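You operate a simulated robot arm through the tools that you are given. There is no shell and no other tool.

Carry out the task below with a simulated robot arm. There is one attempt and no reset: what you move stays moved.

## Task
Unscrew the plug from the brass block, screw the eye bolt into the steel block.
Fine: the screw plug stands in its holder; then both blocks go into the green tray. Set down upright: screw plug.
Where things are to end (x, y in the base frame): screw plug within 3 cm of [46, 14].

Only the result counts: the job must be done as asked and must still hold three seconds after the hand-in. Knocking over, shifting, dropping, spilling or breaking anything else fails it.

## Robot
A 7-joint arm with a two-finger parallel gripper, fixed in place. Base frame: the origin is on the floor under the middle of its stand, x ahead of it, y to its left, z up; the work surface is at about z = 88. Units: cm, degrees, N and s.
With the tool pointing down near the work surface it reaches from about 24 to 68 cm from the base axis. Its first joint turns from -66.0 to 66.0 degrees. Payload 2.4 kg.
The tool frame sits at the grasp point between the pads (the TCP): z along the fingers, y along the line on which they close. The tips reach 3 cm beyond it. Largest opening 9.4 cm; finger width 2.8, thickness 1; the body of the gripper, 5 by 9.6 cm, starts 5.5 cm behind the TCP.
Orientation is told as [roll, pitch, yaw] about the base's x, y, z axes, in that order, counted from this pose: with the fingers straight down and closing along the base's y, the tool's x points along the base's -x, its y along +y and its z along -z.

## Interface
- The arm moves only by the tool drive_tool. Its argument "plan" is a list of rows, each an object of numbers (a shift or turn left out is 0, a gripper value left out holds the last): "x", "y", "z": the shift along the base's x, y, z in cm; "wx", "wy", "wz": the turn, a rotation vector about the base's x, y, z in degrees; "gripper": the finger opening in cm, from 0 to 9.4. In form: [{"x": .., "y": .., "z": .., "wx": .., "wy": .., "wz": .., "gripper": ..}, ...]. A call has 1 to 20 rows; each row is the pose to reach, as a shift and turn from the pose commanded when the call began. Each row takes 0.2 s and may step no farther than 5 cm and 8.6 degrees from the row before; otherwise, or with a gripper value out of range, the whole call is refused. A pose out of reach is approached as far as the arm can. The call stops where the force on the tool passes 50 N (or 10 N more than at its start, if that is more) or the arm is blocked; 0.2 s more then pass. The fingers move at their own pace (about 15.3 cm/s each) and stop on an object; they squeeze with about 38 N. The grip force told is the motor's: it shows also when the fingers shut on nothing. Time passes only in rows, and 0.2 s behind the last, so rows that repeat a pose let the fingers close. The reply holds the time, the measured pose of the TCP, the force on the tool along the base axes, the opening and the grip force, in the units named above and with some noise, with the torque about the TCP (base axes, N m) and any sound that the robot's microphone picked up.
- Cameras (640 x 400 px; columns grow to the right, rows downward): "scene" is fixed at [3.56, 47.19, 143.8]; the picture's right is [-0.78, -0.62, 0.00], its down [-0.39, 0.49, -0.78] and it looks along [0.48, -0.61, -0.63] (base axes); focal length 320 px, centre (320, 200). "wrist" rides on the gripper at [7.6, 1.4, -10.2] in the tool frame; the picture's right is [-0.18, 0.98, 0.00], its down [-0.75, -0.14, -0.64] and it looks along [-0.63, -0.12, 0.77] (tool axes); focal length 243 px, centre (320, 200). There is no depth. A picture from a camera that has moved, and an enlarged one, comes with that camera's place and axes in the base frame and with its lens.
- grab_frame(camera): a new picture of that camera. The clock stands still meanwhile.
- close_up(camera, box): a new picture of the part [left, top, right, bottom] of that camera's present view, enlarged. The clock stands still meanwhile.
- hand_in(): hands the job in; it is judged then, once.

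Nothing tells you positions but the pictures and the camera data. Unless the task says otherwise, let go and move clear before handing in.

The tools are called after ">>>" as a command line: name --argument value ..., lists and objects as JSON in quotes. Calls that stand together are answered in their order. drive_tool: Moves the arm, as the interface text tells. Its arguments: {"type":"object","properties":{"plan":{"type":"array"}},"required":["plan"]} The other tools are called the same way: grab_frame (camera) takes a picture; close_up (camera, box) takes an enlarged picture of a part of a camera's view; hand_in () hands the job in.

At the start:

```text
t: 0.0
position: [39.58, 20.97, 115.4]
tcp_rot: [0.0, 0.1, 0.0]
ft_force: [0.5, -0.6, -1.0]
torque: [-0.02, 0.0, 0.01]
grip_width: 9.38
gripper_force: 0.0
```

scene: 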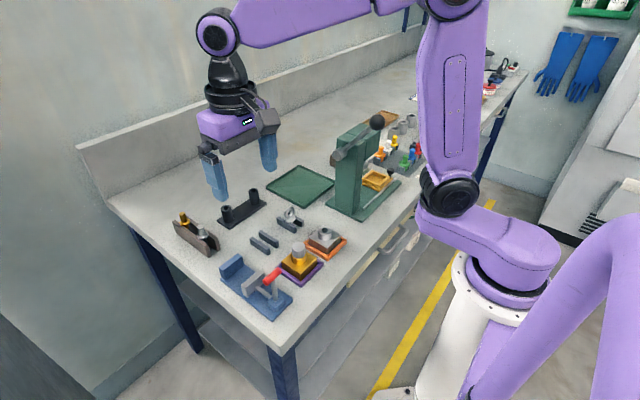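
wrist: 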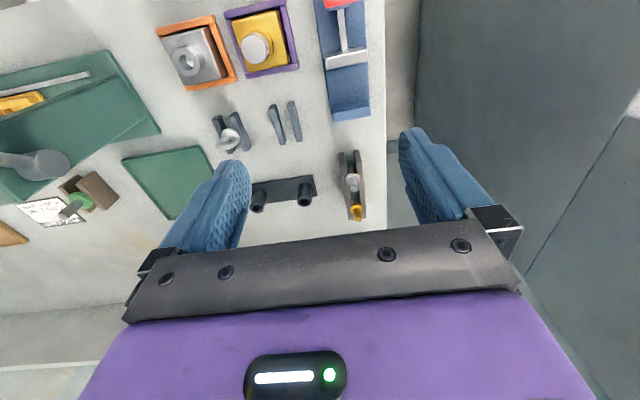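

I see a bench with a brass block (purple tray) holding a plug, a steel block (orange tray), an eye bolt near a holder, a blue vise, and a green tray. I'll look closer before moving.

>>> close_up --camera "scene" --box '[160, 150, 360, 330]'

>>> close_up --camera "wrist" --box '[120, 0, 400, 240]'

>>> close_up --camera "scene" --box '[210, 220, 350, 320]'

```text
2.22 times, centred on (260, 240) of scene
camera zoom: at [3.56, 47.19, 143.8], right [-0.78, -0.62, 0.0], down [-0.39, 0.49, -0.78], along [0.48, -0.61, -0.63], focal length 711 px, centre (453, 111)
```

zoom: 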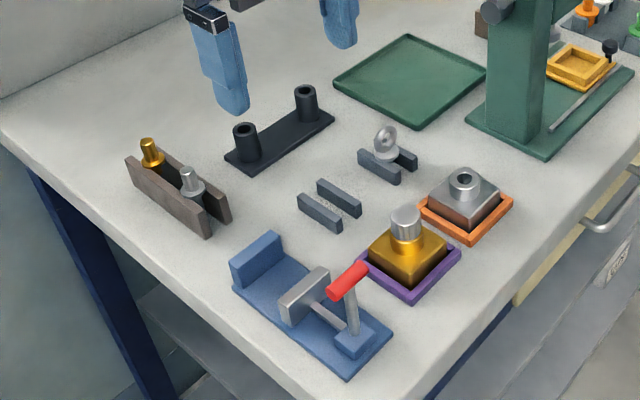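

```text
1.67 times, centred on (260, 120) of wrist
camera zoom: at [31.98, 22.39, 125.74], right [0.18, 0.98, 0.0], down [0.75, -0.14, 0.64], along [0.63, -0.12, -0.77], focal length 404 px, centre (420, 333)
```

zoom: 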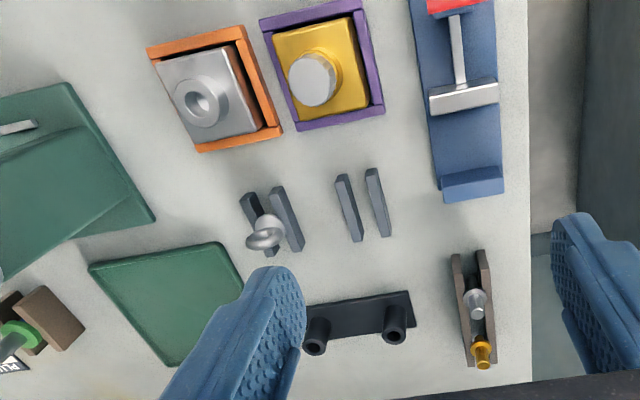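

```text
4.00 times, centred on (280, 270) of scene
camera zoom: at [3.56, 47.19, 143.8], right [-0.78, -0.62, 0.0], down [-0.39, 0.49, -0.78], along [0.48, -0.61, -0.63], focal length 1279 px, centre (480, -80)
```

zoom: 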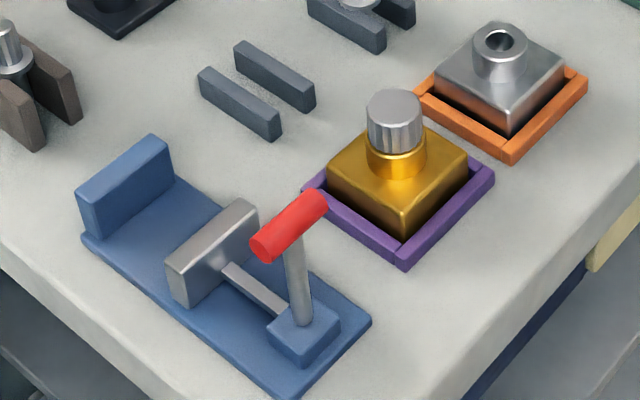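

Rough estimates so far:
- Brass block: about (34.5, 15), with the plug in its top.
- Steel block: about (34.8, 5.6).
- Eye bolt: standing between rails at (46, 5.4).
- Empty plug holder: about (46, 14).
- Lever vise: about (39, 24.5).
- Green tray: about (54, -8.7).

I'll move in for a closer look.

>>> drive_tool --plan '[{"x": -1.5, "y": -2.5, "z": -2}, {"x": -3, "y": -5, "z": -4}, {"x": -4.5, "y": -7.5, "z": -6}, {"x": -5.6, "y": -10, "z": -7.4}, {"x": -5.6, "y": -10, "z": -7.4}]'

>>> grab_frame --camera "wrist"

>>> grab_frame --camera "scene"

```text
t: 1.2
position: [34.06, 10.72, 108.08]
tcp_rot: [0.0, 0.0, 0.1]
ft_force: [0.4, 0.4, -0.2]
torque: [0.02, 0.03, -0.03]
grip_width: 9.41
gripper_force: 0.1
```

```text
taken
camera wrist: at [26.46, 12.2, 118.37], right [0.18, 0.98, 0.0], down [0.75, -0.14, 0.64], along [0.63, -0.12, -0.77], focal length 243 px, centre (320, 200)
```

wrist: 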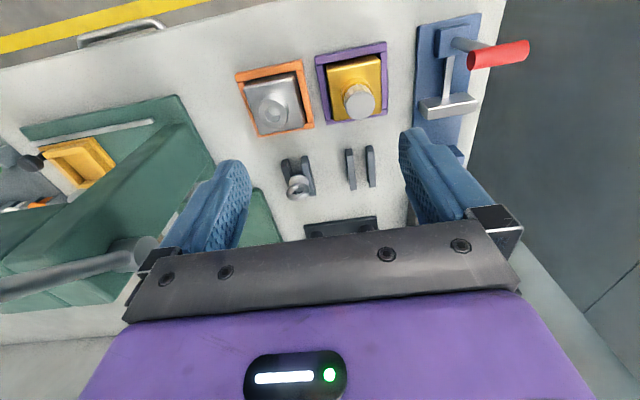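

```text
taken
```

scene: 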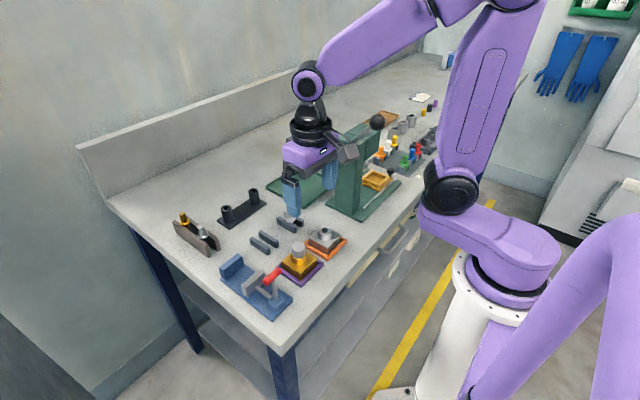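

>>> close_up --camera "wrist" --box '[220, 0, 540, 220]'

>>> close_up --camera "wrist" --box '[230, 30, 400, 140]'

>>> close_up --camera "wrist" --box '[390, 0, 540, 160]'

>>> close_up --camera "scene" --box '[230, 200, 350, 280]'

>>> close_up --camera "scene" --box '[160, 160, 260, 260]'

```text
1.82 times, centred on (380, 110) of wrist
camera zoom: at [26.46, 12.2, 118.37], right [0.18, 0.98, 0.0], down [0.75, -0.14, 0.64], along [0.63, -0.12, -0.77], focal length 441 px, centre (211, 364)
```

zoom: 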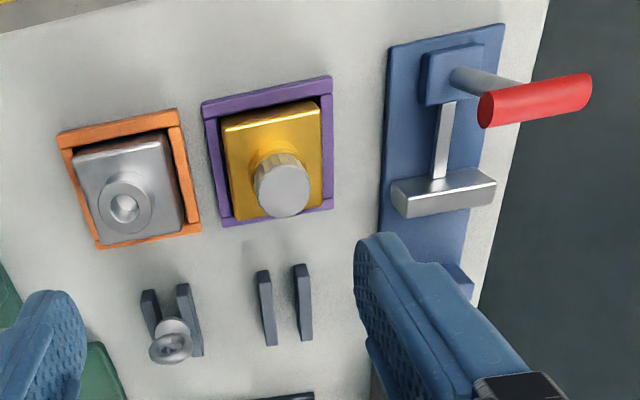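

```text
3.64 times, centred on (315, 85) of wrist
camera zoom: at [26.46, 12.2, 118.37], right [0.18, 0.98, 0.0], down [0.75, -0.14, 0.64], along [0.63, -0.12, -0.77], focal length 882 px, centre (338, 618)
```

zoom: 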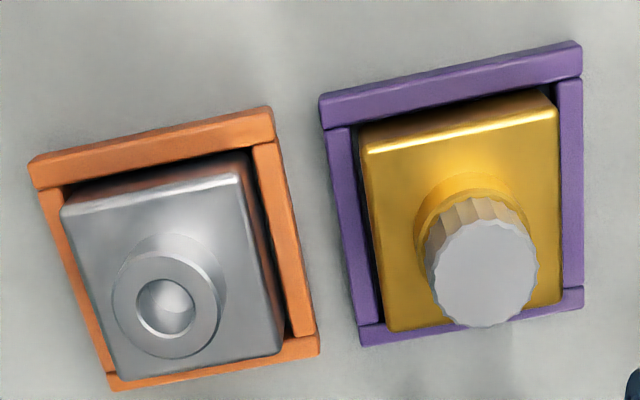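

```text
2.50 times, centred on (465, 80) of wrist
camera zoom: at [26.46, 12.2, 118.37], right [0.18, 0.98, 0.0], down [0.75, -0.14, 0.64], along [0.63, -0.12, -0.77], focal length 606 px, centre (-42, 500)
```

zoom: 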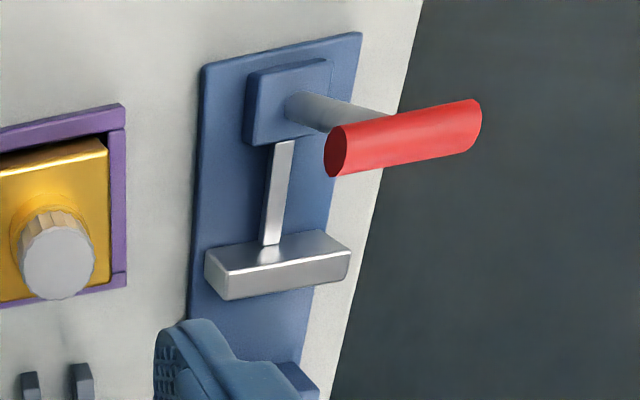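

```text
5.00 times, centred on (290, 240) of scene
camera zoom: at [3.56, 47.19, 143.8], right [-0.78, -0.62, 0.0], down [-0.39, 0.49, -0.78], along [0.48, -0.61, -0.63], focal length 1599 px, centre (470, 0)
```

zoom: 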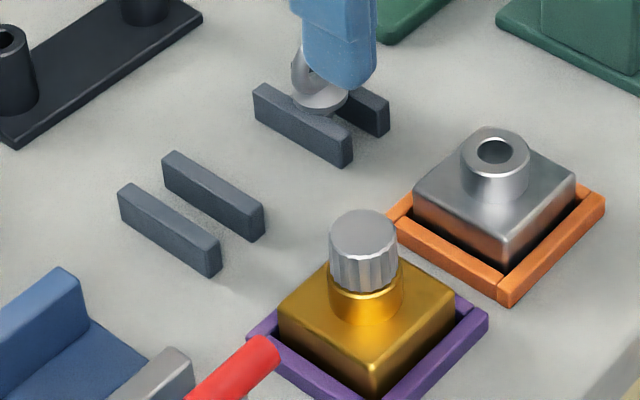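

```text
4.00 times, centred on (210, 210) of scene
camera zoom: at [3.56, 47.19, 143.8], right [-0.78, -0.62, 0.0], down [-0.39, 0.49, -0.78], along [0.48, -0.61, -0.63], focal length 1279 px, centre (760, 160)
```

zoom: 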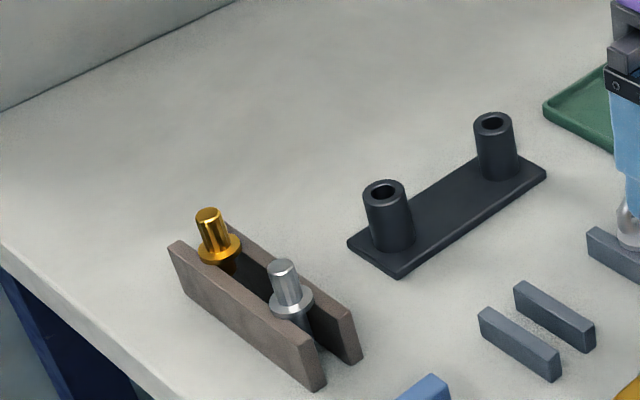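

The plug head is at about (34.8, 14.5) with its top near z 95. The steel boss is at about (34.9, 5.5) with its top near z 92.7. Both blocks are about 5.4 cm square and sit loosely in frames. Next I'll look at the vise from above.

>>> drive_tool --plan '[{"x": 0.5, "y": 3, "z": 1.5}, {"x": 1, "y": 6, "z": 3}, {"x": 1.5, "y": 9, "z": 4}, {"x": 2, "y": 11, "z": 4}, {"x": 2, "y": 11, "z": 4}]'

>>> grab_frame --camera "wrist"

>>> close_up --camera "wrist" --box '[240, 0, 460, 180]'

>>> close_up --camera "scene" --box '[210, 240, 310, 330]'

```text
t: 2.4
position: [36.04, 21.97, 111.96]
tcp_rot: [0.0, 0.0, 0.0]
ft_force: [-0.1, -0.2, -0.5]
torque: [-0.02, 0.04, 0.01]
grip_width: 9.39
gripper_force: 0.1
```

```text
taken
camera wrist: at [28.39, 23.41, 122.29], right [0.18, 0.98, 0.0], down [0.75, -0.14, 0.64], along [0.63, -0.12, -0.77], focal length 243 px, centre (320, 200)
```

wrist: 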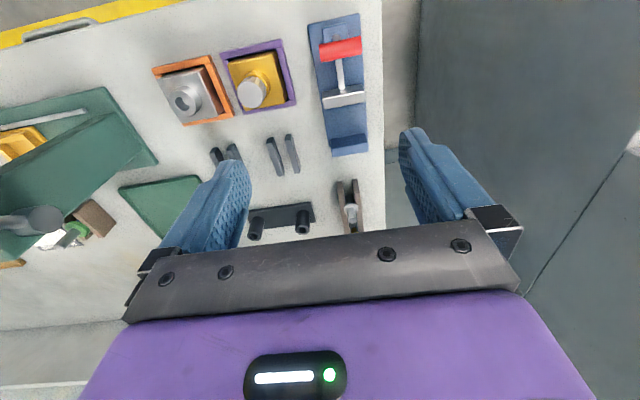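

```text
2.22 times, centred on (350, 90) of wrist
camera zoom: at [28.39, 23.41, 122.29], right [0.18, 0.98, 0.0], down [0.75, -0.14, 0.64], along [0.63, -0.12, -0.77], focal length 539 px, centre (253, 444)
```

zoom: 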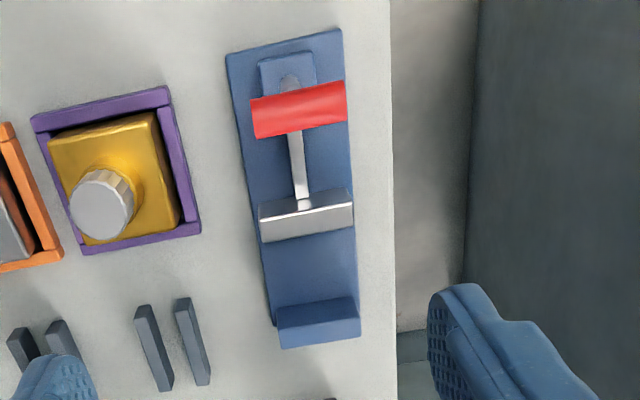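

```text
4.44 times, centred on (260, 285) of scene
camera zoom: at [3.56, 47.19, 143.8], right [-0.78, -0.62, 0.0], down [-0.39, 0.49, -0.78], along [0.48, -0.61, -0.63], focal length 1421 px, centre (587, -178)
```

zoom: 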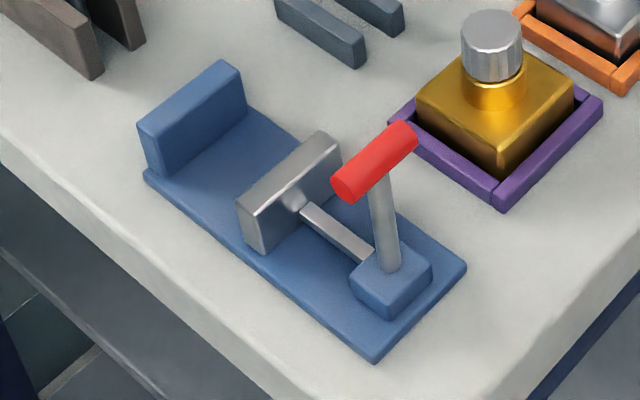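

The vise gap is about 5.7 cm between jaws at x≈38.7 and 44.4, centred on y≈24.6, with the lever upright at x≈32. I'd first like to know whether the frame alone stops the block turning, so I'll come in above the plug for a precise view.

>>> drive_tool --plan '[{"x": -0.3, "y": -2, "z": -2.5}, {"x": -0.6, "y": -4, "z": -5}, {"x": -0.9, "y": -6, "z": -7.5}, {"x": -1.24, "y": -7.47, "z": -9.5}, {"x": -1.24, "y": -7.47, "z": -10.96}, {"x": -1.24, "y": -7.47, "z": -10.96}]'

>>> grab_frame --camera "wrist"

>>> close_up --camera "wrist" --box '[200, 0, 440, 150]'

>>> close_up --camera "scene" --box '[250, 200, 360, 290]'

```text
t: 3.8
position: [34.94, 14.5, 101.03]
tcp_rot: [0.0, 0.0, 0.0]
ft_force: [-0.3, -0.4, -0.1]
torque: [0.0, -0.01, 0.0]
grip_width: 9.38
gripper_force: 0.1
```

```text
taken
camera wrist: at [27.32, 15.95, 111.32], right [0.18, 0.98, 0.0], down [0.75, -0.14, 0.64], along [0.63, -0.12, -0.77], focal length 243 px, centre (320, 200)
```

wrist: 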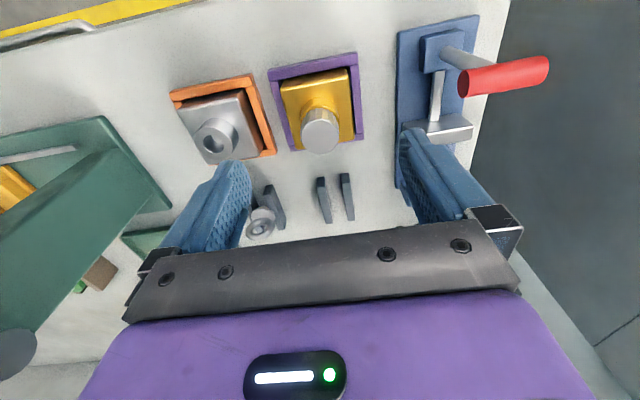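

```text
2.67 times, centred on (320, 75) of wrist
camera zoom: at [27.32, 15.95, 111.32], right [0.18, 0.98, 0.0], down [0.75, -0.14, 0.64], along [0.63, -0.12, -0.77], focal length 647 px, centre (320, 533)
```

zoom: 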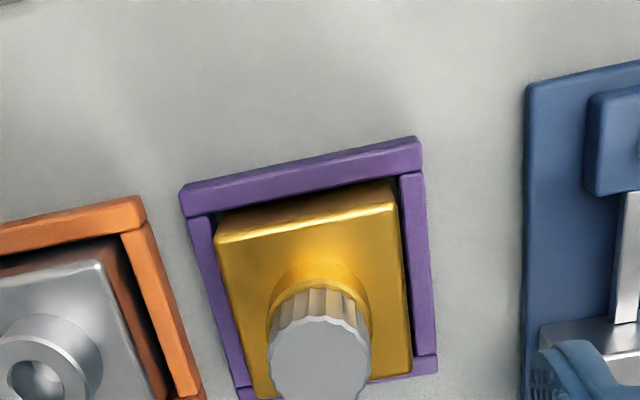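

```text
4.44 times, centred on (305, 245) of scene
camera zoom: at [3.56, 47.19, 143.8], right [-0.78, -0.62, 0.0], down [-0.39, 0.49, -0.78], along [0.48, -0.61, -0.63], focal length 1421 px, centre (387, 0)
```

zoom: 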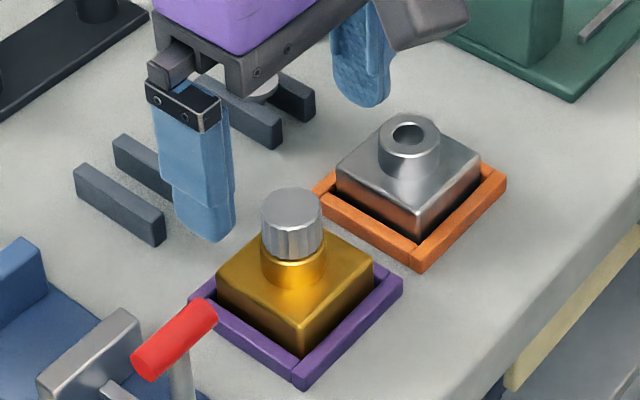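

The plug axis is at about (34.75, 14.55). I'll lower over the head with the tips staying above the boss, and grip it.

>>> drive_tool --plan '[{"x": 0, "y": 0.05, "z": -1.5, "gripper": 9.4}, {"x": 0, "y": 0.05, "z": -3}, {"x": 0, "y": 0.05, "z": -4.2}, {"x": 0, "y": 0.05, "z": -5.0}, {"x": 0, "y": 0.05, "z": -5.0, "gripper": 5}, {"x": 0, "y": 0.05, "z": -5.0, "gripper": 3.4}, {"x": 0, "y": 0.05, "z": -5.0, "gripper": 3.4}]'

>>> close_up --camera "scene" --box '[250, 200, 360, 290]'

>>> grab_frame --camera "wrist"

```text
t: 5.4
position: [35.01, 14.44, 96.06]
tcp_rot: [0.0, -0.1, 0.1]
ft_force: [0.4, 0.3, 0.0]
torque: [-0.01, -0.04, -0.02]
grip_width: 3.41
gripper_force: 0.1
```

```text
4.44 times, centred on (305, 245) of scene
camera zoom: at [3.56, 47.19, 143.8], right [-0.78, -0.62, 0.0], down [-0.39, 0.49, -0.78], along [0.48, -0.61, -0.63], focal length 1421 px, centre (387, 0)
```

zoom: 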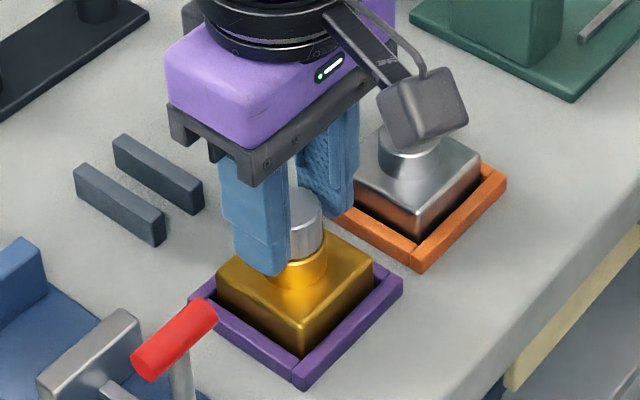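

```text
taken
camera wrist: at [27.21, 15.9, 106.41], right [0.18, 0.98, 0.0], down [0.75, -0.14, 0.64], along [0.63, -0.12, -0.77], focal length 243 px, centre (320, 200)
```

wrist: 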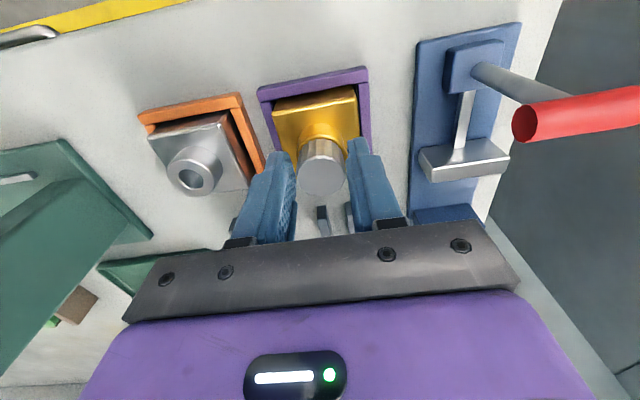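

>>> close_up --camera "wrist" --box '[250, 100, 390, 220]'

>>> close_up --camera "scene" --box '[275, 225, 325, 265]'

```text
3.33 times, centred on (320, 160) of wrist
camera zoom: at [27.21, 15.9, 106.41], right [0.18, 0.98, 0.0], down [0.75, -0.14, 0.64], along [0.63, -0.12, -0.77], focal length 809 px, centre (320, 333)
```

zoom: 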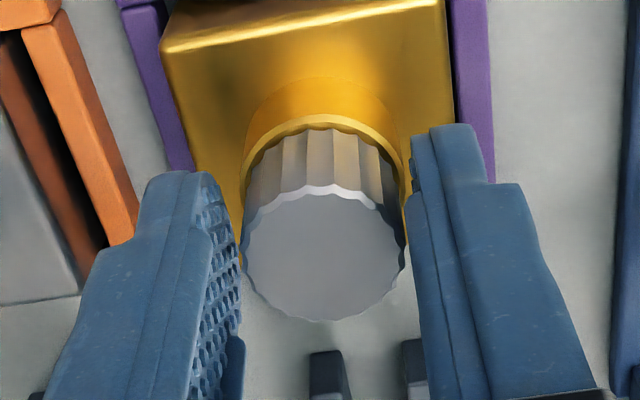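

```text
10.00 times, centred on (300, 245) of scene
camera zoom: at [3.56, 47.19, 143.8], right [-0.78, -0.62, 0.0], down [-0.39, 0.49, -0.78], along [0.48, -0.61, -0.63], focal length 3198 px, centre (520, -250)
```

zoom: 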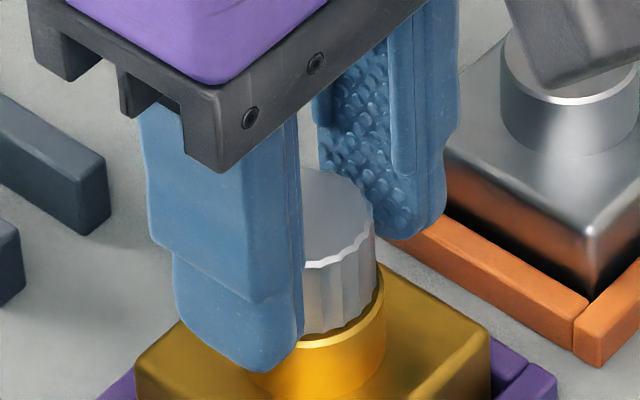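

Fingers straddle the head well. I'll raise 0.4 cm so the tips clear the boss, then close on the head.

>>> drive_tool --plan '[{"z": 0.4}, {"z": 0.4, "gripper": 2.0}, {"z": 0.4, "gripper": 1.0}, {"z": 0.4, "gripper": 1.0}]'

>>> close_up --camera "scene" --box '[275, 225, 325, 265]'

>>> close_up --camera "wrist" --box '[230, 60, 390, 220]'

```text
t: 6.4
position: [34.68, 14.48, 96.64]
tcp_rot: [0.0, 0.1, -0.1]
ft_force: [1.0, 2.2, -0.1]
torque: [0.14, 0.03, 0.0]
grip_width: 2.64
gripper_force: 38.0
```

```text
10.00 times, centred on (300, 245) of scene
camera zoom: at [3.56, 47.19, 143.8], right [-0.78, -0.62, 0.0], down [-0.39, 0.49, -0.78], along [0.48, -0.61, -0.63], focal length 3198 px, centre (520, -250)
```

zoom: 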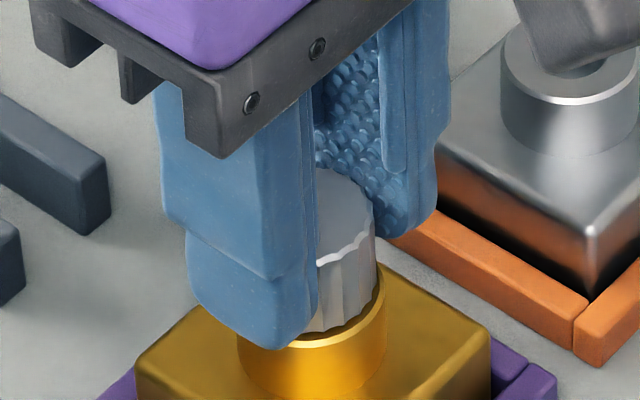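

```text
2.50 times, centred on (310, 140) of wrist
camera zoom: at [27.14, 15.91, 106.84], right [0.18, 0.98, 0.0], down [0.75, -0.14, 0.64], along [0.63, -0.12, -0.77], focal length 606 px, centre (345, 350)
```

zoom: 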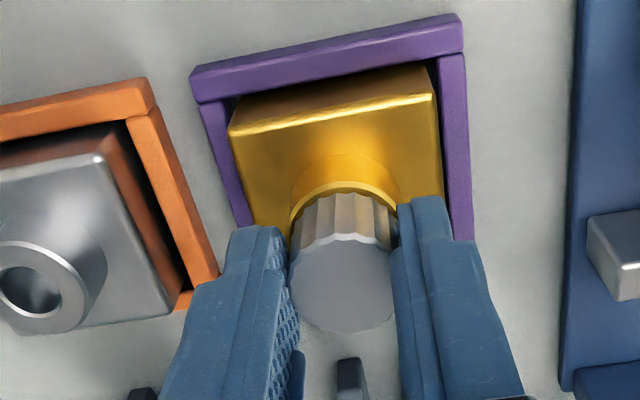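

Gripped at 2.64 cm. Now a small trial: 12° counter-clockwise, then check the torque and whether the block or frame moves.

>>> drive_tool --plan '[{"wz": 3}, {"wz": 6}, {"wz": 9}, {"wz": 12}, {"wz": 12}]'

>>> close_up --camera "scene" --box '[265, 220, 335, 290]'

>>> close_up --camera "wrist" --box '[230, 60, 390, 220]'

```text
t: 7.6
position: [34.74, 14.53, 96.5]
tcp_rot: [-0.1, -0.1, 12.0]
ft_force: [-0.7, -2.0, 1.1]
torque: [-0.02, 0.04, 0.01]
grip_width: 2.66
gripper_force: 38.2
```

```text
5.71 times, centred on (300, 255) of scene
camera zoom: at [3.56, 47.18, 143.81], right [-0.78, -0.62, 0.0], down [-0.39, 0.49, -0.78], along [0.48, -0.61, -0.63], focal length 1828 px, centre (434, -114)
```

zoom: 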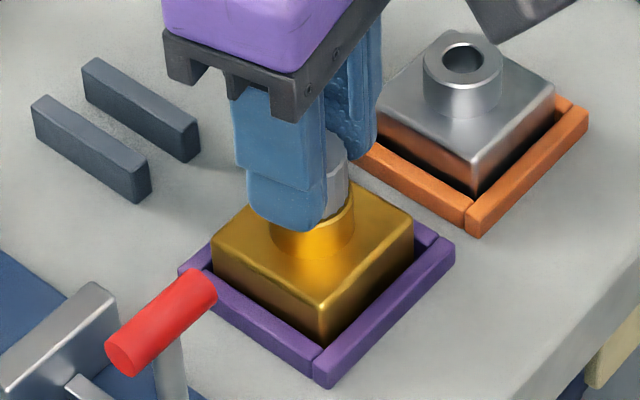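

```text
2.50 times, centred on (310, 140) of wrist
camera zoom: at [27.08, 14.38, 106.8], right [-0.03, 1.0, 0.0], down [0.77, 0.02, 0.64], along [0.64, 0.02, -0.77], focal length 606 px, centre (345, 350)
```

zoom: 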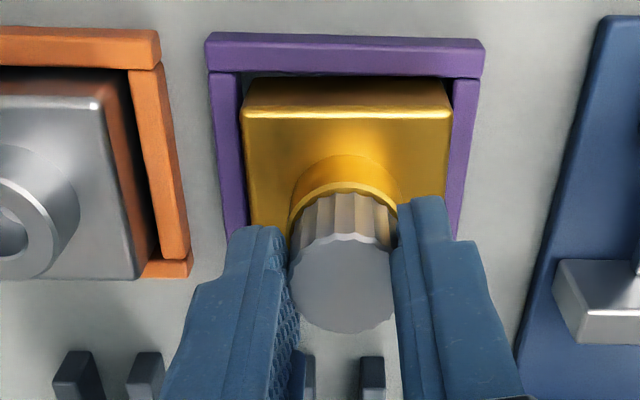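

The block stayed square with its frame and the plug turned with the gripper at little torque, so the frame is enough to hold it. I'll keep turning and watch the vertical force to learn the pitch.

>>> drive_tool --plan '[{"wz": 6}, {"wz": 12}, {"wz": 18}, {"wz": 24}, {"wz": 30}, {"wz": 36}, {"wz": 42}, {"wz": 48}, {"wz": 48}]'

>>> close_up --camera "scene" --box '[265, 220, 335, 290]'

>>> close_up --camera "wrist" --box '[230, 60, 390, 220]'

```text
t: 9.6
position: [34.97, 14.57, 96.42]
tcp_rot: [-0.1, 0.0, 60.1]
ft_force: [-2.3, -9.4, 8.8]
torque: [-0.35, 0.0, -0.04]
grip_width: 2.65
gripper_force: 37.8
```

```text
5.71 times, centred on (300, 255) of scene
camera zoom: at [3.54, 47.16, 143.81], right [-0.78, -0.62, 0.0], down [-0.39, 0.49, -0.78], along [0.48, -0.61, -0.63], focal length 1828 px, centre (434, -114)
```

zoom: 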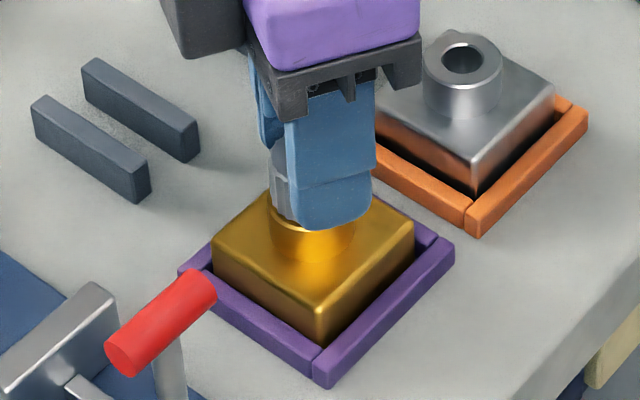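

```text
2.50 times, centred on (310, 140) of wrist
camera zoom: at [29.79, 8.61, 106.82], right [-0.76, 0.65, 0.0], down [0.5, 0.58, 0.64], along [0.42, 0.49, -0.77], focal length 606 px, centre (345, 350)
```

zoom: 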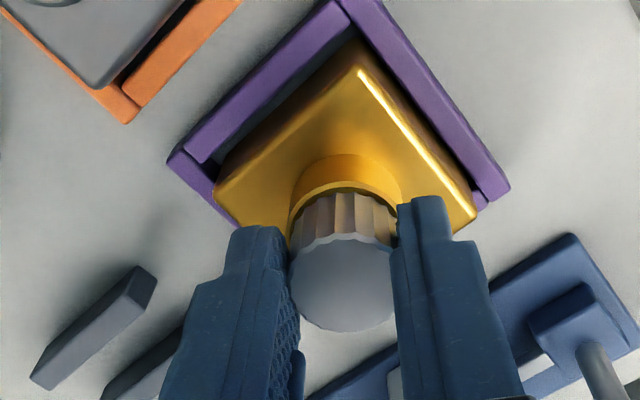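

The vertical force has climbed to about 9 N over 60°, so the plug is rising. I'll raise slightly to measure the stiffness.

>>> drive_tool --plan '[{"z": 0.05}, {"z": 0.05}]'

>>> drive_tool --plan '[{"y": -0.05}, {"y": -0.05}]'

```text
t: 10.2
position: [34.87, 14.56, 96.58]
tcp_rot: [-0.1, 0.0, 60.0]
ft_force: [-1.0, -7.6, 0.8]
torque: [-0.35, 0.0, -0.02]
grip_width: 2.67
gripper_force: 38.3
```

```text
t: 10.8
position: [34.81, 14.45, 96.57]
tcp_rot: [-0.1, -0.1, 60.0]
ft_force: [-0.9, -2.5, 1.3]
torque: [-0.1, 0.02, 0.02]
grip_width: 2.66
gripper_force: 38.0
```

Stiffness is about 160 N/cm in z and 100 N/cm in y, so the pitch is about 0.33 cm per turn. I'll continue turning with matching lift and a small off-axis correction.

>>> drive_tool --plan '[{"wz": 7.5, "z": 0.007, "x": 0.0, "y": -0.015}, {"wz": 15, "z": 0.014, "x": 0.005, "y": -0.03}, {"wz": 22.5, "z": 0.021, "x": 0.01, "y": -0.045}, {"wz": 30, "z": 0.028, "x": 0.017, "y": -0.06}, {"wz": 37.5, "z": 0.035, "x": 0.027, "y": -0.07}, {"wz": 45, "z": 0.041, "x": 0.038, "y": -0.08}, {"wz": 52.5, "z": 0.048, "x": 0.05, "y": -0.088}, {"wz": 60, "z": 0.055, "x": 0.061, "y": -0.092}, {"wz": 60, "z": 0.055, "x": 0.061, "y": -0.092}]'

```text
t: 12.8
position: [34.99, 14.47, 96.7]
tcp_rot: [-0.1, 0.0, 120.1]
ft_force: [9.0, -0.2, 11.9]
torque: [0.02, -0.19, -0.05]
grip_width: 2.67
gripper_force: 37.5
```

>>> drive_tool --plan '[{"x": 0.08}, {"x": 0.08}]'

>>> drive_tool --plan '[{"z": 0.06}, {"z": 0.06}]'

>>> close_up --camera "wrist" --box '[230, 60, 390, 220]'

>>> close_up --camera "scene" --box '[265, 220, 335, 290]'

```text
t: 13.4
position: [34.84, 14.57, 96.65]
tcp_rot: [-0.1, 0.0, 120.0]
ft_force: [9.2, 2.4, 4.1]
torque: [0.28, -0.42, -0.05]
grip_width: 2.67
gripper_force: 37.9
```

```text
t: 14.0
position: [34.87, 14.47, 96.64]
tcp_rot: [0.1, 0.0, 120.0]
ft_force: [0.9, 2.0, -0.3]
torque: [0.44, -0.3, 0.01]
grip_width: 2.66
gripper_force: 38.0
```

```text
2.50 times, centred on (310, 140) of wrist
camera zoom: at [37.5, 7.1, 106.95], right [-0.94, -0.33, 0.0], down [-0.25, 0.72, 0.64], along [-0.22, 0.6, -0.77], focal length 606 px, centre (345, 350)
```

zoom: 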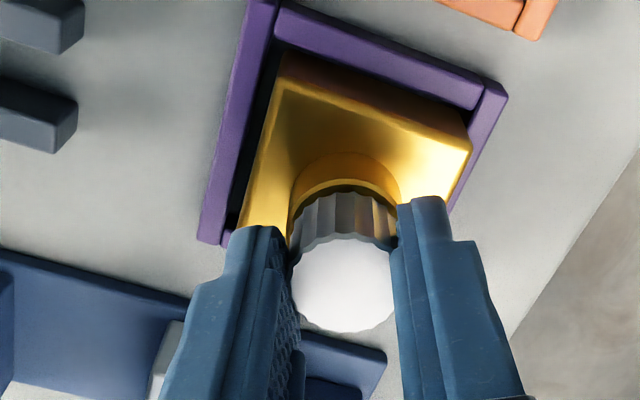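

```text
5.71 times, centred on (300, 255) of scene
camera zoom: at [3.56, 47.19, 143.8], right [-0.78, -0.62, 0.0], down [-0.39, 0.49, -0.78], along [0.48, -0.61, -0.63], focal length 1828 px, centre (434, -114)
```

zoom: 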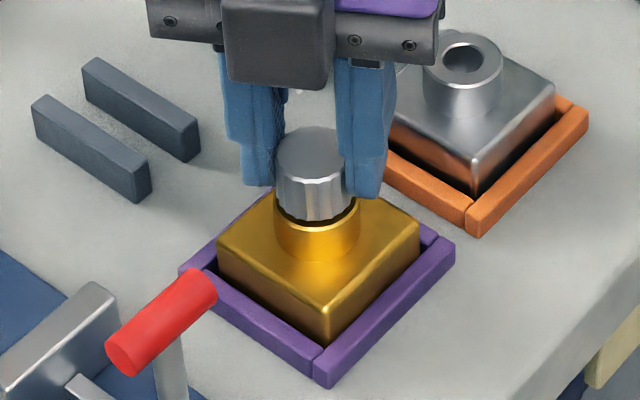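

A dark gap now shows under the head, so the plug is coming out; the pitch looks closer to 0.5 cm per turn. I'll continue to a yaw of about 160° and watch for joint limits.

>>> drive_tool --plan '[{"wz": 8, "z": 0.011, "x": 0.013, "y": 0.01}, {"wz": 16, "z": 0.022, "x": 0.025, "y": 0.02}, {"wz": 24, "z": 0.033, "x": 0.037, "y": 0.03}, {"wz": 32, "z": 0.044, "x": 0.048, "y": 0.04}, {"wz": 40, "z": 0.055, "x": 0.058, "y": 0.05}, {"wz": 40, "z": 0.055, "x": 0.058, "y": 0.05}]'

```text
t: 15.4
position: [34.99, 14.37, 96.79]
tcp_rot: [0.0, 0.0, 160.1]
ft_force: [3.6, 0.5, -0.6]
torque: [0.03, -0.15, 0.0]
grip_width: 2.66
gripper_force: 38.2
```

>>> drive_tool --plan '[{"wz": 8, "z": 0.012, "x": 0.01, "y": 0.015}, {"wz": 16, "z": 0.024, "x": 0.02, "y": 0.03}, {"wz": 24, "z": 0.036, "x": 0.02, "y": 0.045}, {"wz": 24, "z": 0.036, "x": 0.02, "y": 0.045}]'

>>> grab_frame --camera "scene"

```text
t: 16.4
position: [35.02, 14.39, 96.84]
tcp_rot: [0.0, 0.1, -175.9]
ft_force: [3.3, -0.6, -1.3]
torque: [-0.03, -0.11, 0.02]
grip_width: 2.64
gripper_force: 38.0
```

```text
taken
```

scene: 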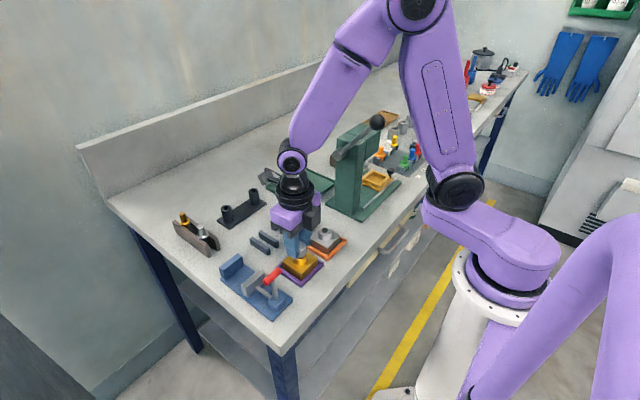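

Yaw 184° reached with small forces. I'll keep going.

>>> drive_tool --plan '[{"wz": 8, "z": 0.008, "x": 0.01, "y": 0.014}, {"wz": 16, "z": 0.018, "x": 0.015, "y": 0.028}, {"wz": 24, "z": 0.029, "x": 0.015, "y": 0.042}, {"wz": 32, "z": 0.04, "x": 0.012, "y": 0.056}, {"wz": 40, "z": 0.05, "x": 0.01, "y": 0.07}, {"wz": 40, "z": 0.05, "x": 0.01, "y": 0.07}]'

```text
t: 17.6
position: [34.29, 15.01, 97.1]
tcp_rot: [0.7, 1.0, -141.6]
ft_force: [11.1, -14.1, 13.3]
torque: [-0.67, -0.47, -0.04]
grip_width: 2.82
gripper_force: 15.8
out of reach, approached as far as the arm can: row 4, 5
stopped in row 5: the force on the tool passed its limit at 109 N (the readings are from after the stop); the commanded pose is now the measured one
```

The wrist hit its joint limit near yaw 215° and the arm pushed off. I'll open the gripper to release the load and inspect.

>>> drive_tool --plan '[{"gripper": 4.5}, {"gripper": 4.5}]'

>>> close_up --camera "scene" --box '[230, 200, 350, 290]'

>>> grab_frame --camera "wrist"

```text
t: 18.2
position: [34.06, 15.15, 96.87]
tcp_rot: [0.6, 0.9, -141.5]
ft_force: [0.7, -1.0, -0.7]
torque: [0.0, 0.03, 0.02]
grip_width: 4.56
gripper_force: 0.5
```

```text
4.44 times, centred on (290, 245) of scene
camera zoom: at [3.56, 47.19, 143.81], right [-0.78, -0.62, 0.0], down [-0.39, 0.49, -0.78], along [0.48, -0.61, -0.63], focal length 1421 px, centre (453, 0)
```

zoom: 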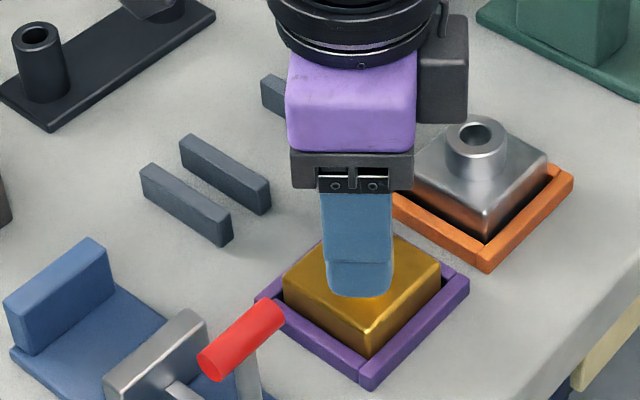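

```text
taken
camera wrist: at [40.62, 18.84, 107.37], right [0.47, -0.88, 0.01], down [-0.69, -0.36, 0.63], along [-0.55, -0.3, -0.78], focal length 243 px, centre (320, 200)
```

wrist: 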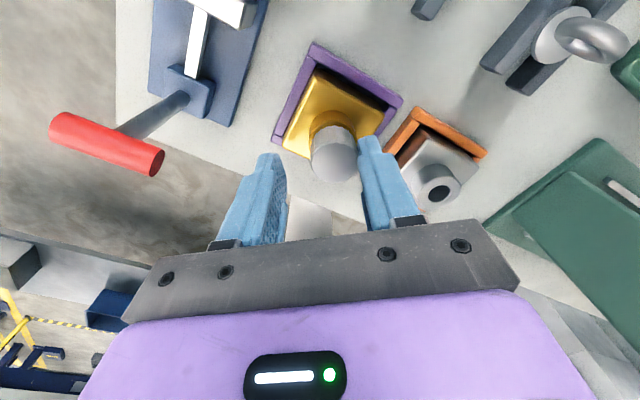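

The block is still in its frame and the plug is standing in it. I'll go straight up while levelling the tool, then unwind the wrist.

>>> drive_tool --plan '[{"z": 1}, {"z": 2.2, "wx": 0, "wy": 0.5}, {"z": 3.5, "wx": -0.09, "wy": 1.08}, {"z": 4, "wx": -0.09, "wy": 1.08}, {"z": 4, "wx": -0.09, "wy": 1.08}]'

>>> grab_frame --camera "wrist"

```text
t: 19.4
position: [33.71, 15.47, 100.9]
tcp_rot: [0.1, 0.1, -141.5]
ft_force: [0.4, -0.1, -0.3]
torque: [-0.02, 0.01, -0.02]
grip_width: 4.49
gripper_force: 0.1
out of reach, approached as far as the arm can: row 3, 4, 5
```

```text
taken
camera wrist: at [40.56, 19.12, 111.35], right [0.47, -0.88, 0.0], down [-0.68, -0.36, 0.64], along [-0.57, -0.3, -0.77], focal length 243 px, centre (320, 200)
```

wrist: 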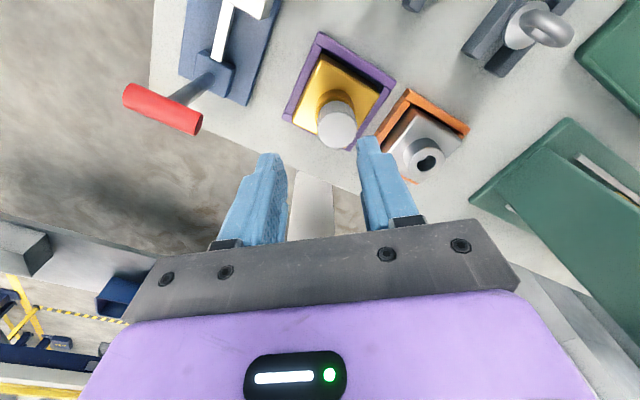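

>>> drive_tool --plan '[{"wz": -8.5, "x": 0.1, "y": -0.1, "z": 0.1}, {"wz": -17, "x": 0.2, "y": -0.2, "z": 0.1}, {"wz": -25.5, "x": 0.3, "y": -0.3, "z": 0.1}, {"wz": -34, "x": 0.4, "y": -0.4, "z": 0.1}, {"wz": -42.5, "x": 0.5, "y": -0.5, "z": 0.1}, {"wz": -51, "x": 0.6, "y": -0.6, "z": 0.1}, {"wz": -59.5, "x": 0.7, "y": -0.7, "z": 0.1}, {"wz": -68, "x": 0.8, "y": -0.8, "z": 0.1}, {"wz": -76.5, "x": 0.9, "y": -0.9, "z": 0.1}, {"wz": -85, "x": 1.0, "y": -0.95, "z": 0.1}, {"wz": -93.5, "x": 1.1, "y": -0.95, "z": 0.1}, {"wz": -102, "x": 1.1, "y": -0.95, "z": 0.1}, {"wz": -110.5, "x": 1.1, "y": -0.95, "z": 0.1}, {"wz": -119, "x": 1.1, "y": -0.95, "z": 0.1}, {"wz": -127.5, "x": 1.1, "y": -0.95, "z": 0.1}, {"wz": -136, "x": 1.1, "y": -0.95, "z": 0.1}, {"wz": -144.5, "x": 1.1, "y": -0.95, "z": 0.1}, {"wz": -153, "x": 1.1, "y": -0.95, "z": 0.1}, {"wz": -161.5, "x": 1.1, "y": -0.95, "z": 0.1}, {"wz": -170, "x": 1.1, "y": -0.95, "z": 0.1}]'

```text
t: 23.6
position: [34.79, 14.45, 101.06]
tcp_rot: [-0.1, 0.1, 48.3]
ft_force: [0.7, 0.4, 0.4]
torque: [0.0, -0.01, 0.0]
grip_width: 4.49
gripper_force: 0.1
```

>>> drive_tool --plan '[{"wz": -8.5}, {"wz": -17}, {"wz": -25.5}, {"wz": -34}, {"wz": -42.5}, {"wz": -51}, {"wz": -59.5}, {"wz": -68}, {"wz": -76.5}, {"wz": -85}, {"wz": -93.5}, {"wz": -102}, {"wz": -110.5}, {"wz": -119}, {"wz": -127.5}, {"wz": -136}, {"wz": -138.5}, {"wz": -138.5}]'

>>> grab_frame --camera "wrist"

>>> close_up --camera "scene" --box '[265, 210, 335, 290]'

```text
t: 27.4
position: [34.89, 14.53, 101.12]
tcp_rot: [0.0, 0.1, -90.1]
ft_force: [0.1, 0.8, -1.3]
torque: [-0.03, -0.02, -0.03]
grip_width: 4.49
gripper_force: 0.1
```

```text
taken
camera wrist: at [36.25, 22.12, 111.38], right [0.98, -0.19, 0.0], down [-0.14, -0.75, 0.64], along [-0.12, -0.63, -0.77], focal length 243 px, centre (320, 200)
```

wrist: 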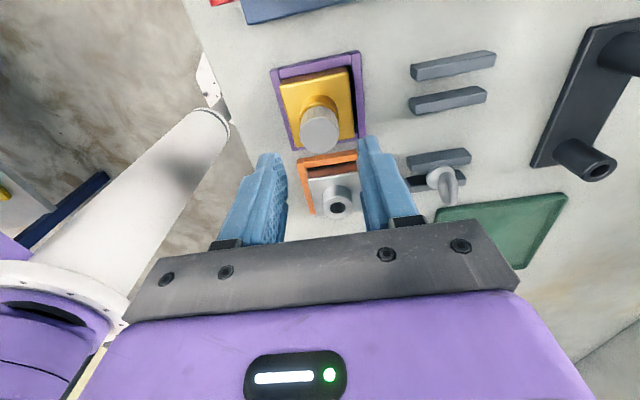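

```text
5.00 times, centred on (300, 250) of scene
camera zoom: at [3.56, 47.19, 143.8], right [-0.78, -0.62, 0.0], down [-0.39, 0.49, -0.78], along [0.48, -0.61, -0.63], focal length 1599 px, centre (420, -50)
```

zoom: 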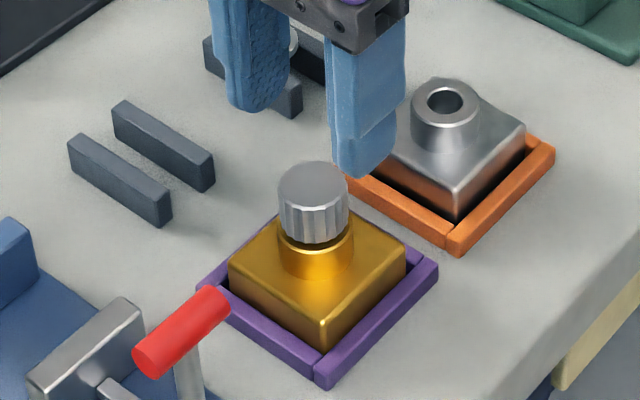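

Now at yaw −90. The plug is standing slightly proud of the boss. I'll re-measure its centre before gripping again.

>>> close_up --camera "wrist" --box '[250, 40, 390, 180]'

>>> close_up --camera "scene" --box '[275, 220, 325, 270]'

```text
2.86 times, centred on (320, 110) of wrist
camera zoom: at [36.25, 22.12, 111.38], right [0.98, -0.19, 0.0], down [-0.14, -0.75, 0.64], along [-0.12, -0.63, -0.77], focal length 693 px, centre (320, 457)
```

zoom: 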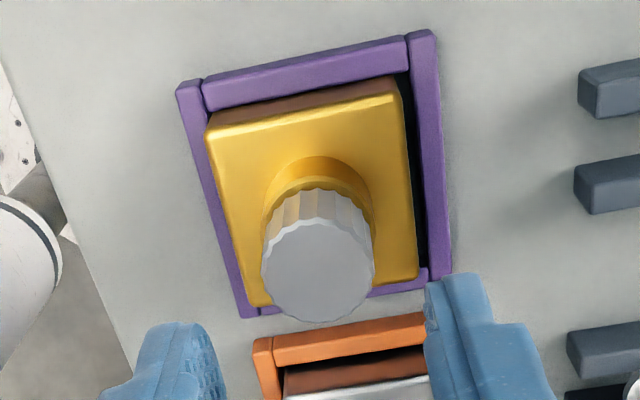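

```text
8.00 times, centred on (300, 245) of scene
camera zoom: at [3.56, 47.19, 143.8], right [-0.78, -0.62, 0.0], down [-0.39, 0.49, -0.78], along [0.48, -0.61, -0.63], focal length 2558 px, centre (480, -160)
```

zoom: 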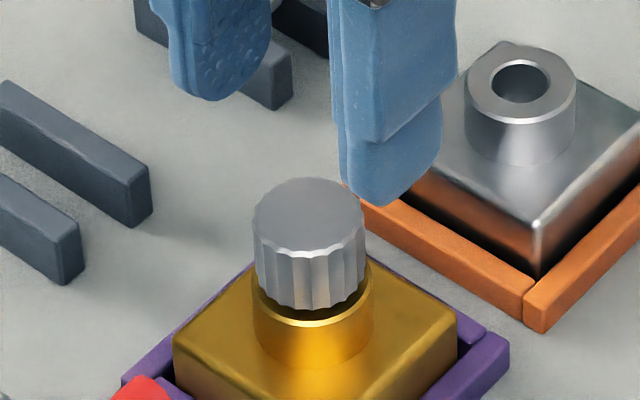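

Frame hasn't moved; the block was pushed to one side within its clearance, so the plug is now near (34.65, 14.9). I'll descend there and grip again.

>>> drive_tool --plan '[{"x": -0.1, "y": 0.2, "z": -1.5}, {"x": -0.2, "y": 0.4, "z": -3}, {"x": -0.2, "y": 0.4, "z": -4}, {"x": -0.2, "y": 0.4, "z": -4.35}, {"x": -0.2, "y": 0.4, "z": -4.35}]'

>>> close_up --camera "wrist" --box '[250, 80, 390, 220]'

>>> close_up --camera "scene" --box '[275, 220, 325, 270]'

```text
t: 28.6
position: [34.56, 14.85, 96.72]
tcp_rot: [-0.1, 0.1, -89.9]
ft_force: [0.6, 0.9, -0.4]
torque: [0.0, 0.01, 0.01]
grip_width: 4.53
gripper_force: 0.0
```

```text
2.86 times, centred on (320, 150) of wrist
camera zoom: at [35.99, 22.48, 107.08], right [0.98, -0.18, 0.0], down [-0.14, -0.75, 0.64], along [-0.12, -0.63, -0.77], focal length 693 px, centre (320, 343)
```

zoom: 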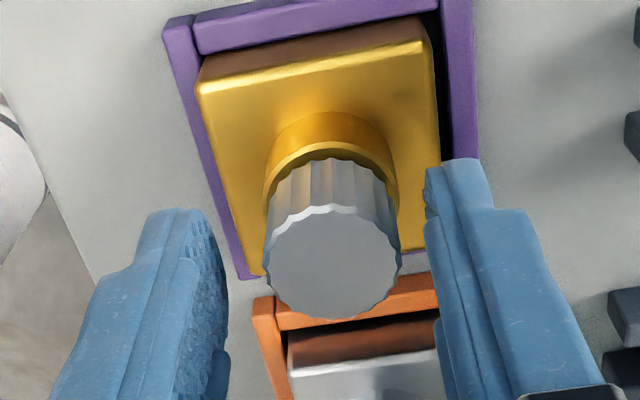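

```text
8.00 times, centred on (300, 245) of scene
camera zoom: at [3.56, 47.19, 143.8], right [-0.78, -0.62, 0.0], down [-0.39, 0.49, -0.78], along [0.48, -0.61, -0.63], focal length 2558 px, centre (480, -160)
```

zoom: 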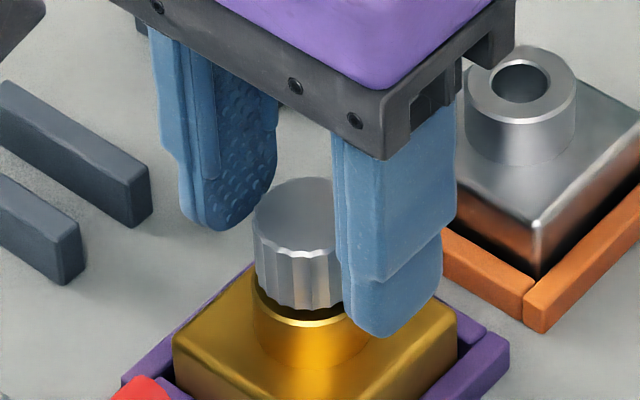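

>>> drive_tool --plan '[{"x": 0.22, "y": 0.08}, {"x": 0.22, "y": 0.08, "gripper": 2.9}, {"x": 0.22, "y": 0.08, "gripper": 2.9}]'

>>> close_up --camera "wrist" --box '[250, 80, 390, 220]'

```text
t: 29.4
position: [34.89, 14.88, 96.72]
tcp_rot: [0.0, 0.0, -90.0]
ft_force: [-0.3, 0.3, 0.4]
torque: [0.01, -0.01, -0.01]
grip_width: 2.93
gripper_force: 0.1
```

```text
2.86 times, centred on (320, 150) of wrist
camera zoom: at [36.25, 22.54, 106.99], right [0.98, -0.18, 0.0], down [-0.14, -0.75, 0.64], along [-0.12, -0.63, -0.77], focal length 693 px, centre (320, 343)
```

zoom: 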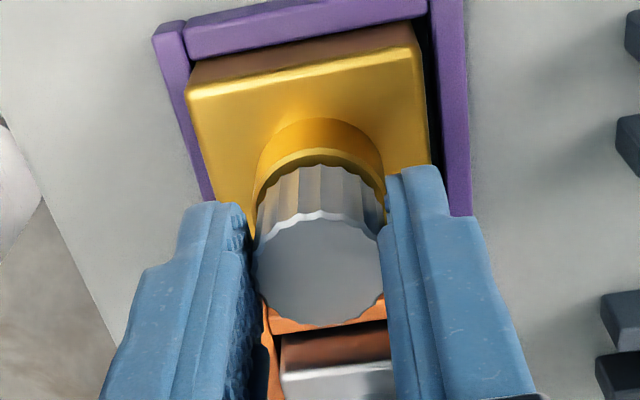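

Centred now. Close and start turning.

>>> drive_tool --plan '[{"gripper": 1.0}, {"gripper": 1.0}, {"gripper": 1.0}]'

>>> drive_tool --plan '[{"wz": 8, "z": 0.011}, {"wz": 16, "z": 0.022}, {"wz": 24, "z": 0.033}, {"wz": 32, "z": 0.044}, {"wz": 40, "z": 0.055}, {"wz": 40, "z": 0.055}]'

```text
t: 30.2
position: [34.84, 14.87, 96.71]
tcp_rot: [0.0, 0.1, -90.0]
ft_force: [-1.0, -0.6, -0.2]
torque: [-0.01, -0.05, 0.0]
grip_width: 2.65
gripper_force: 37.9
```

```text
t: 31.6
position: [34.82, 15.03, 96.76]
tcp_rot: [-0.2, 0.2, -49.9]
ft_force: [-10.4, -18.3, 6.8]
torque: [-1.0, 0.45, -0.07]
grip_width: 2.66
gripper_force: 38.1
```

Lateral forces have appeared (about 20 N). Let me look before going on.

>>> close_up --camera "wrist" --box '[230, 60, 390, 220]'

>>> close_up --camera "scene" --box '[265, 210, 335, 290]'

```text
2.50 times, centred on (310, 140) of wrist
camera zoom: at [30.96, 21.69, 107.03], right [0.87, 0.49, -0.01], down [0.38, -0.67, 0.64], along [0.31, -0.56, -0.77], focal length 606 px, centre (345, 350)
```

zoom: 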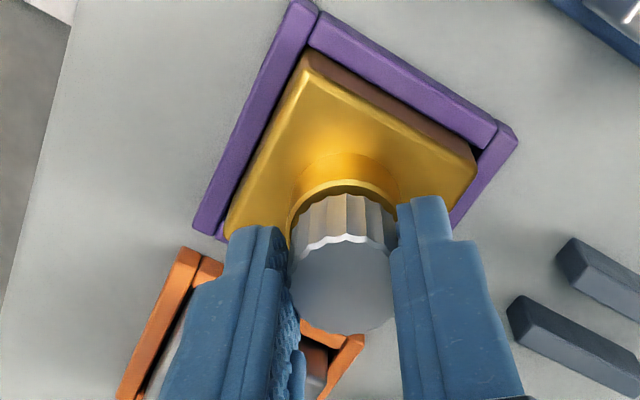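

```text
5.00 times, centred on (300, 250) of scene
camera zoom: at [3.52, 47.14, 143.82], right [-0.78, -0.62, 0.0], down [-0.39, 0.49, -0.78], along [0.48, -0.61, -0.63], focal length 1599 px, centre (420, -50)
```

zoom: 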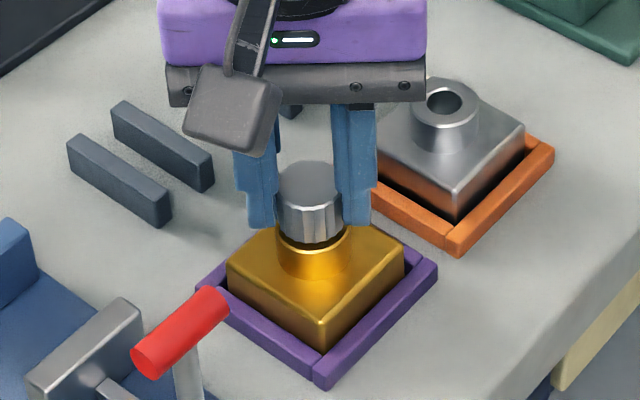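

>>> drive_tool --plan '[{"z": 0.05}, {"z": 0.05}]'

>>> drive_tool --plan '[{"y": -0.1}, {"y": -0.1}]'

>>> drive_tool --plan '[{"x": -0.06}, {"x": -0.06}]'

```text
t: 32.2
position: [34.75, 14.94, 96.76]
tcp_rot: [-0.1, 0.1, -49.9]
ft_force: [-7.5, -17.0, 0.1]
torque: [-1.03, 0.41, -0.04]
grip_width: 2.67
gripper_force: 38.5
```

```text
t: 32.8
position: [34.98, 14.91, 96.81]
tcp_rot: [0.2, 0.0, -50.0]
ft_force: [-2.2, -4.8, -2.7]
torque: [-0.33, 0.25, -0.02]
grip_width: 2.67
gripper_force: 37.8
```

```text
t: 33.4
position: [34.88, 14.87, 96.73]
tcp_rot: [0.2, 0.0, -49.9]
ft_force: [3.0, -2.2, 0.1]
torque: [0.01, -0.04, -0.04]
grip_width: 2.68
gripper_force: 37.9
```

Forces are relaxed. I'll continue in 30° steps, correcting with the force readings.

>>> drive_tool --plan '[{"wz": 8, "z": 0.011, "x": 0.03, "y": -0.02}, {"wz": 16, "z": 0.022, "x": 0.03, "y": -0.02}, {"wz": 24, "z": 0.033, "x": 0.03, "y": -0.02}, {"wz": 30, "z": 0.042, "x": 0.03, "y": -0.02}, {"wz": 30, "z": 0.042, "x": 0.03, "y": -0.02}]'

```text
t: 34.6
position: [34.84, 14.76, 96.8]
tcp_rot: [0.0, 0.1, -19.9]
ft_force: [0.4, -7.3, -0.7]
torque: [-0.39, 0.05, 0.0]
grip_width: 2.66
gripper_force: 37.9
```

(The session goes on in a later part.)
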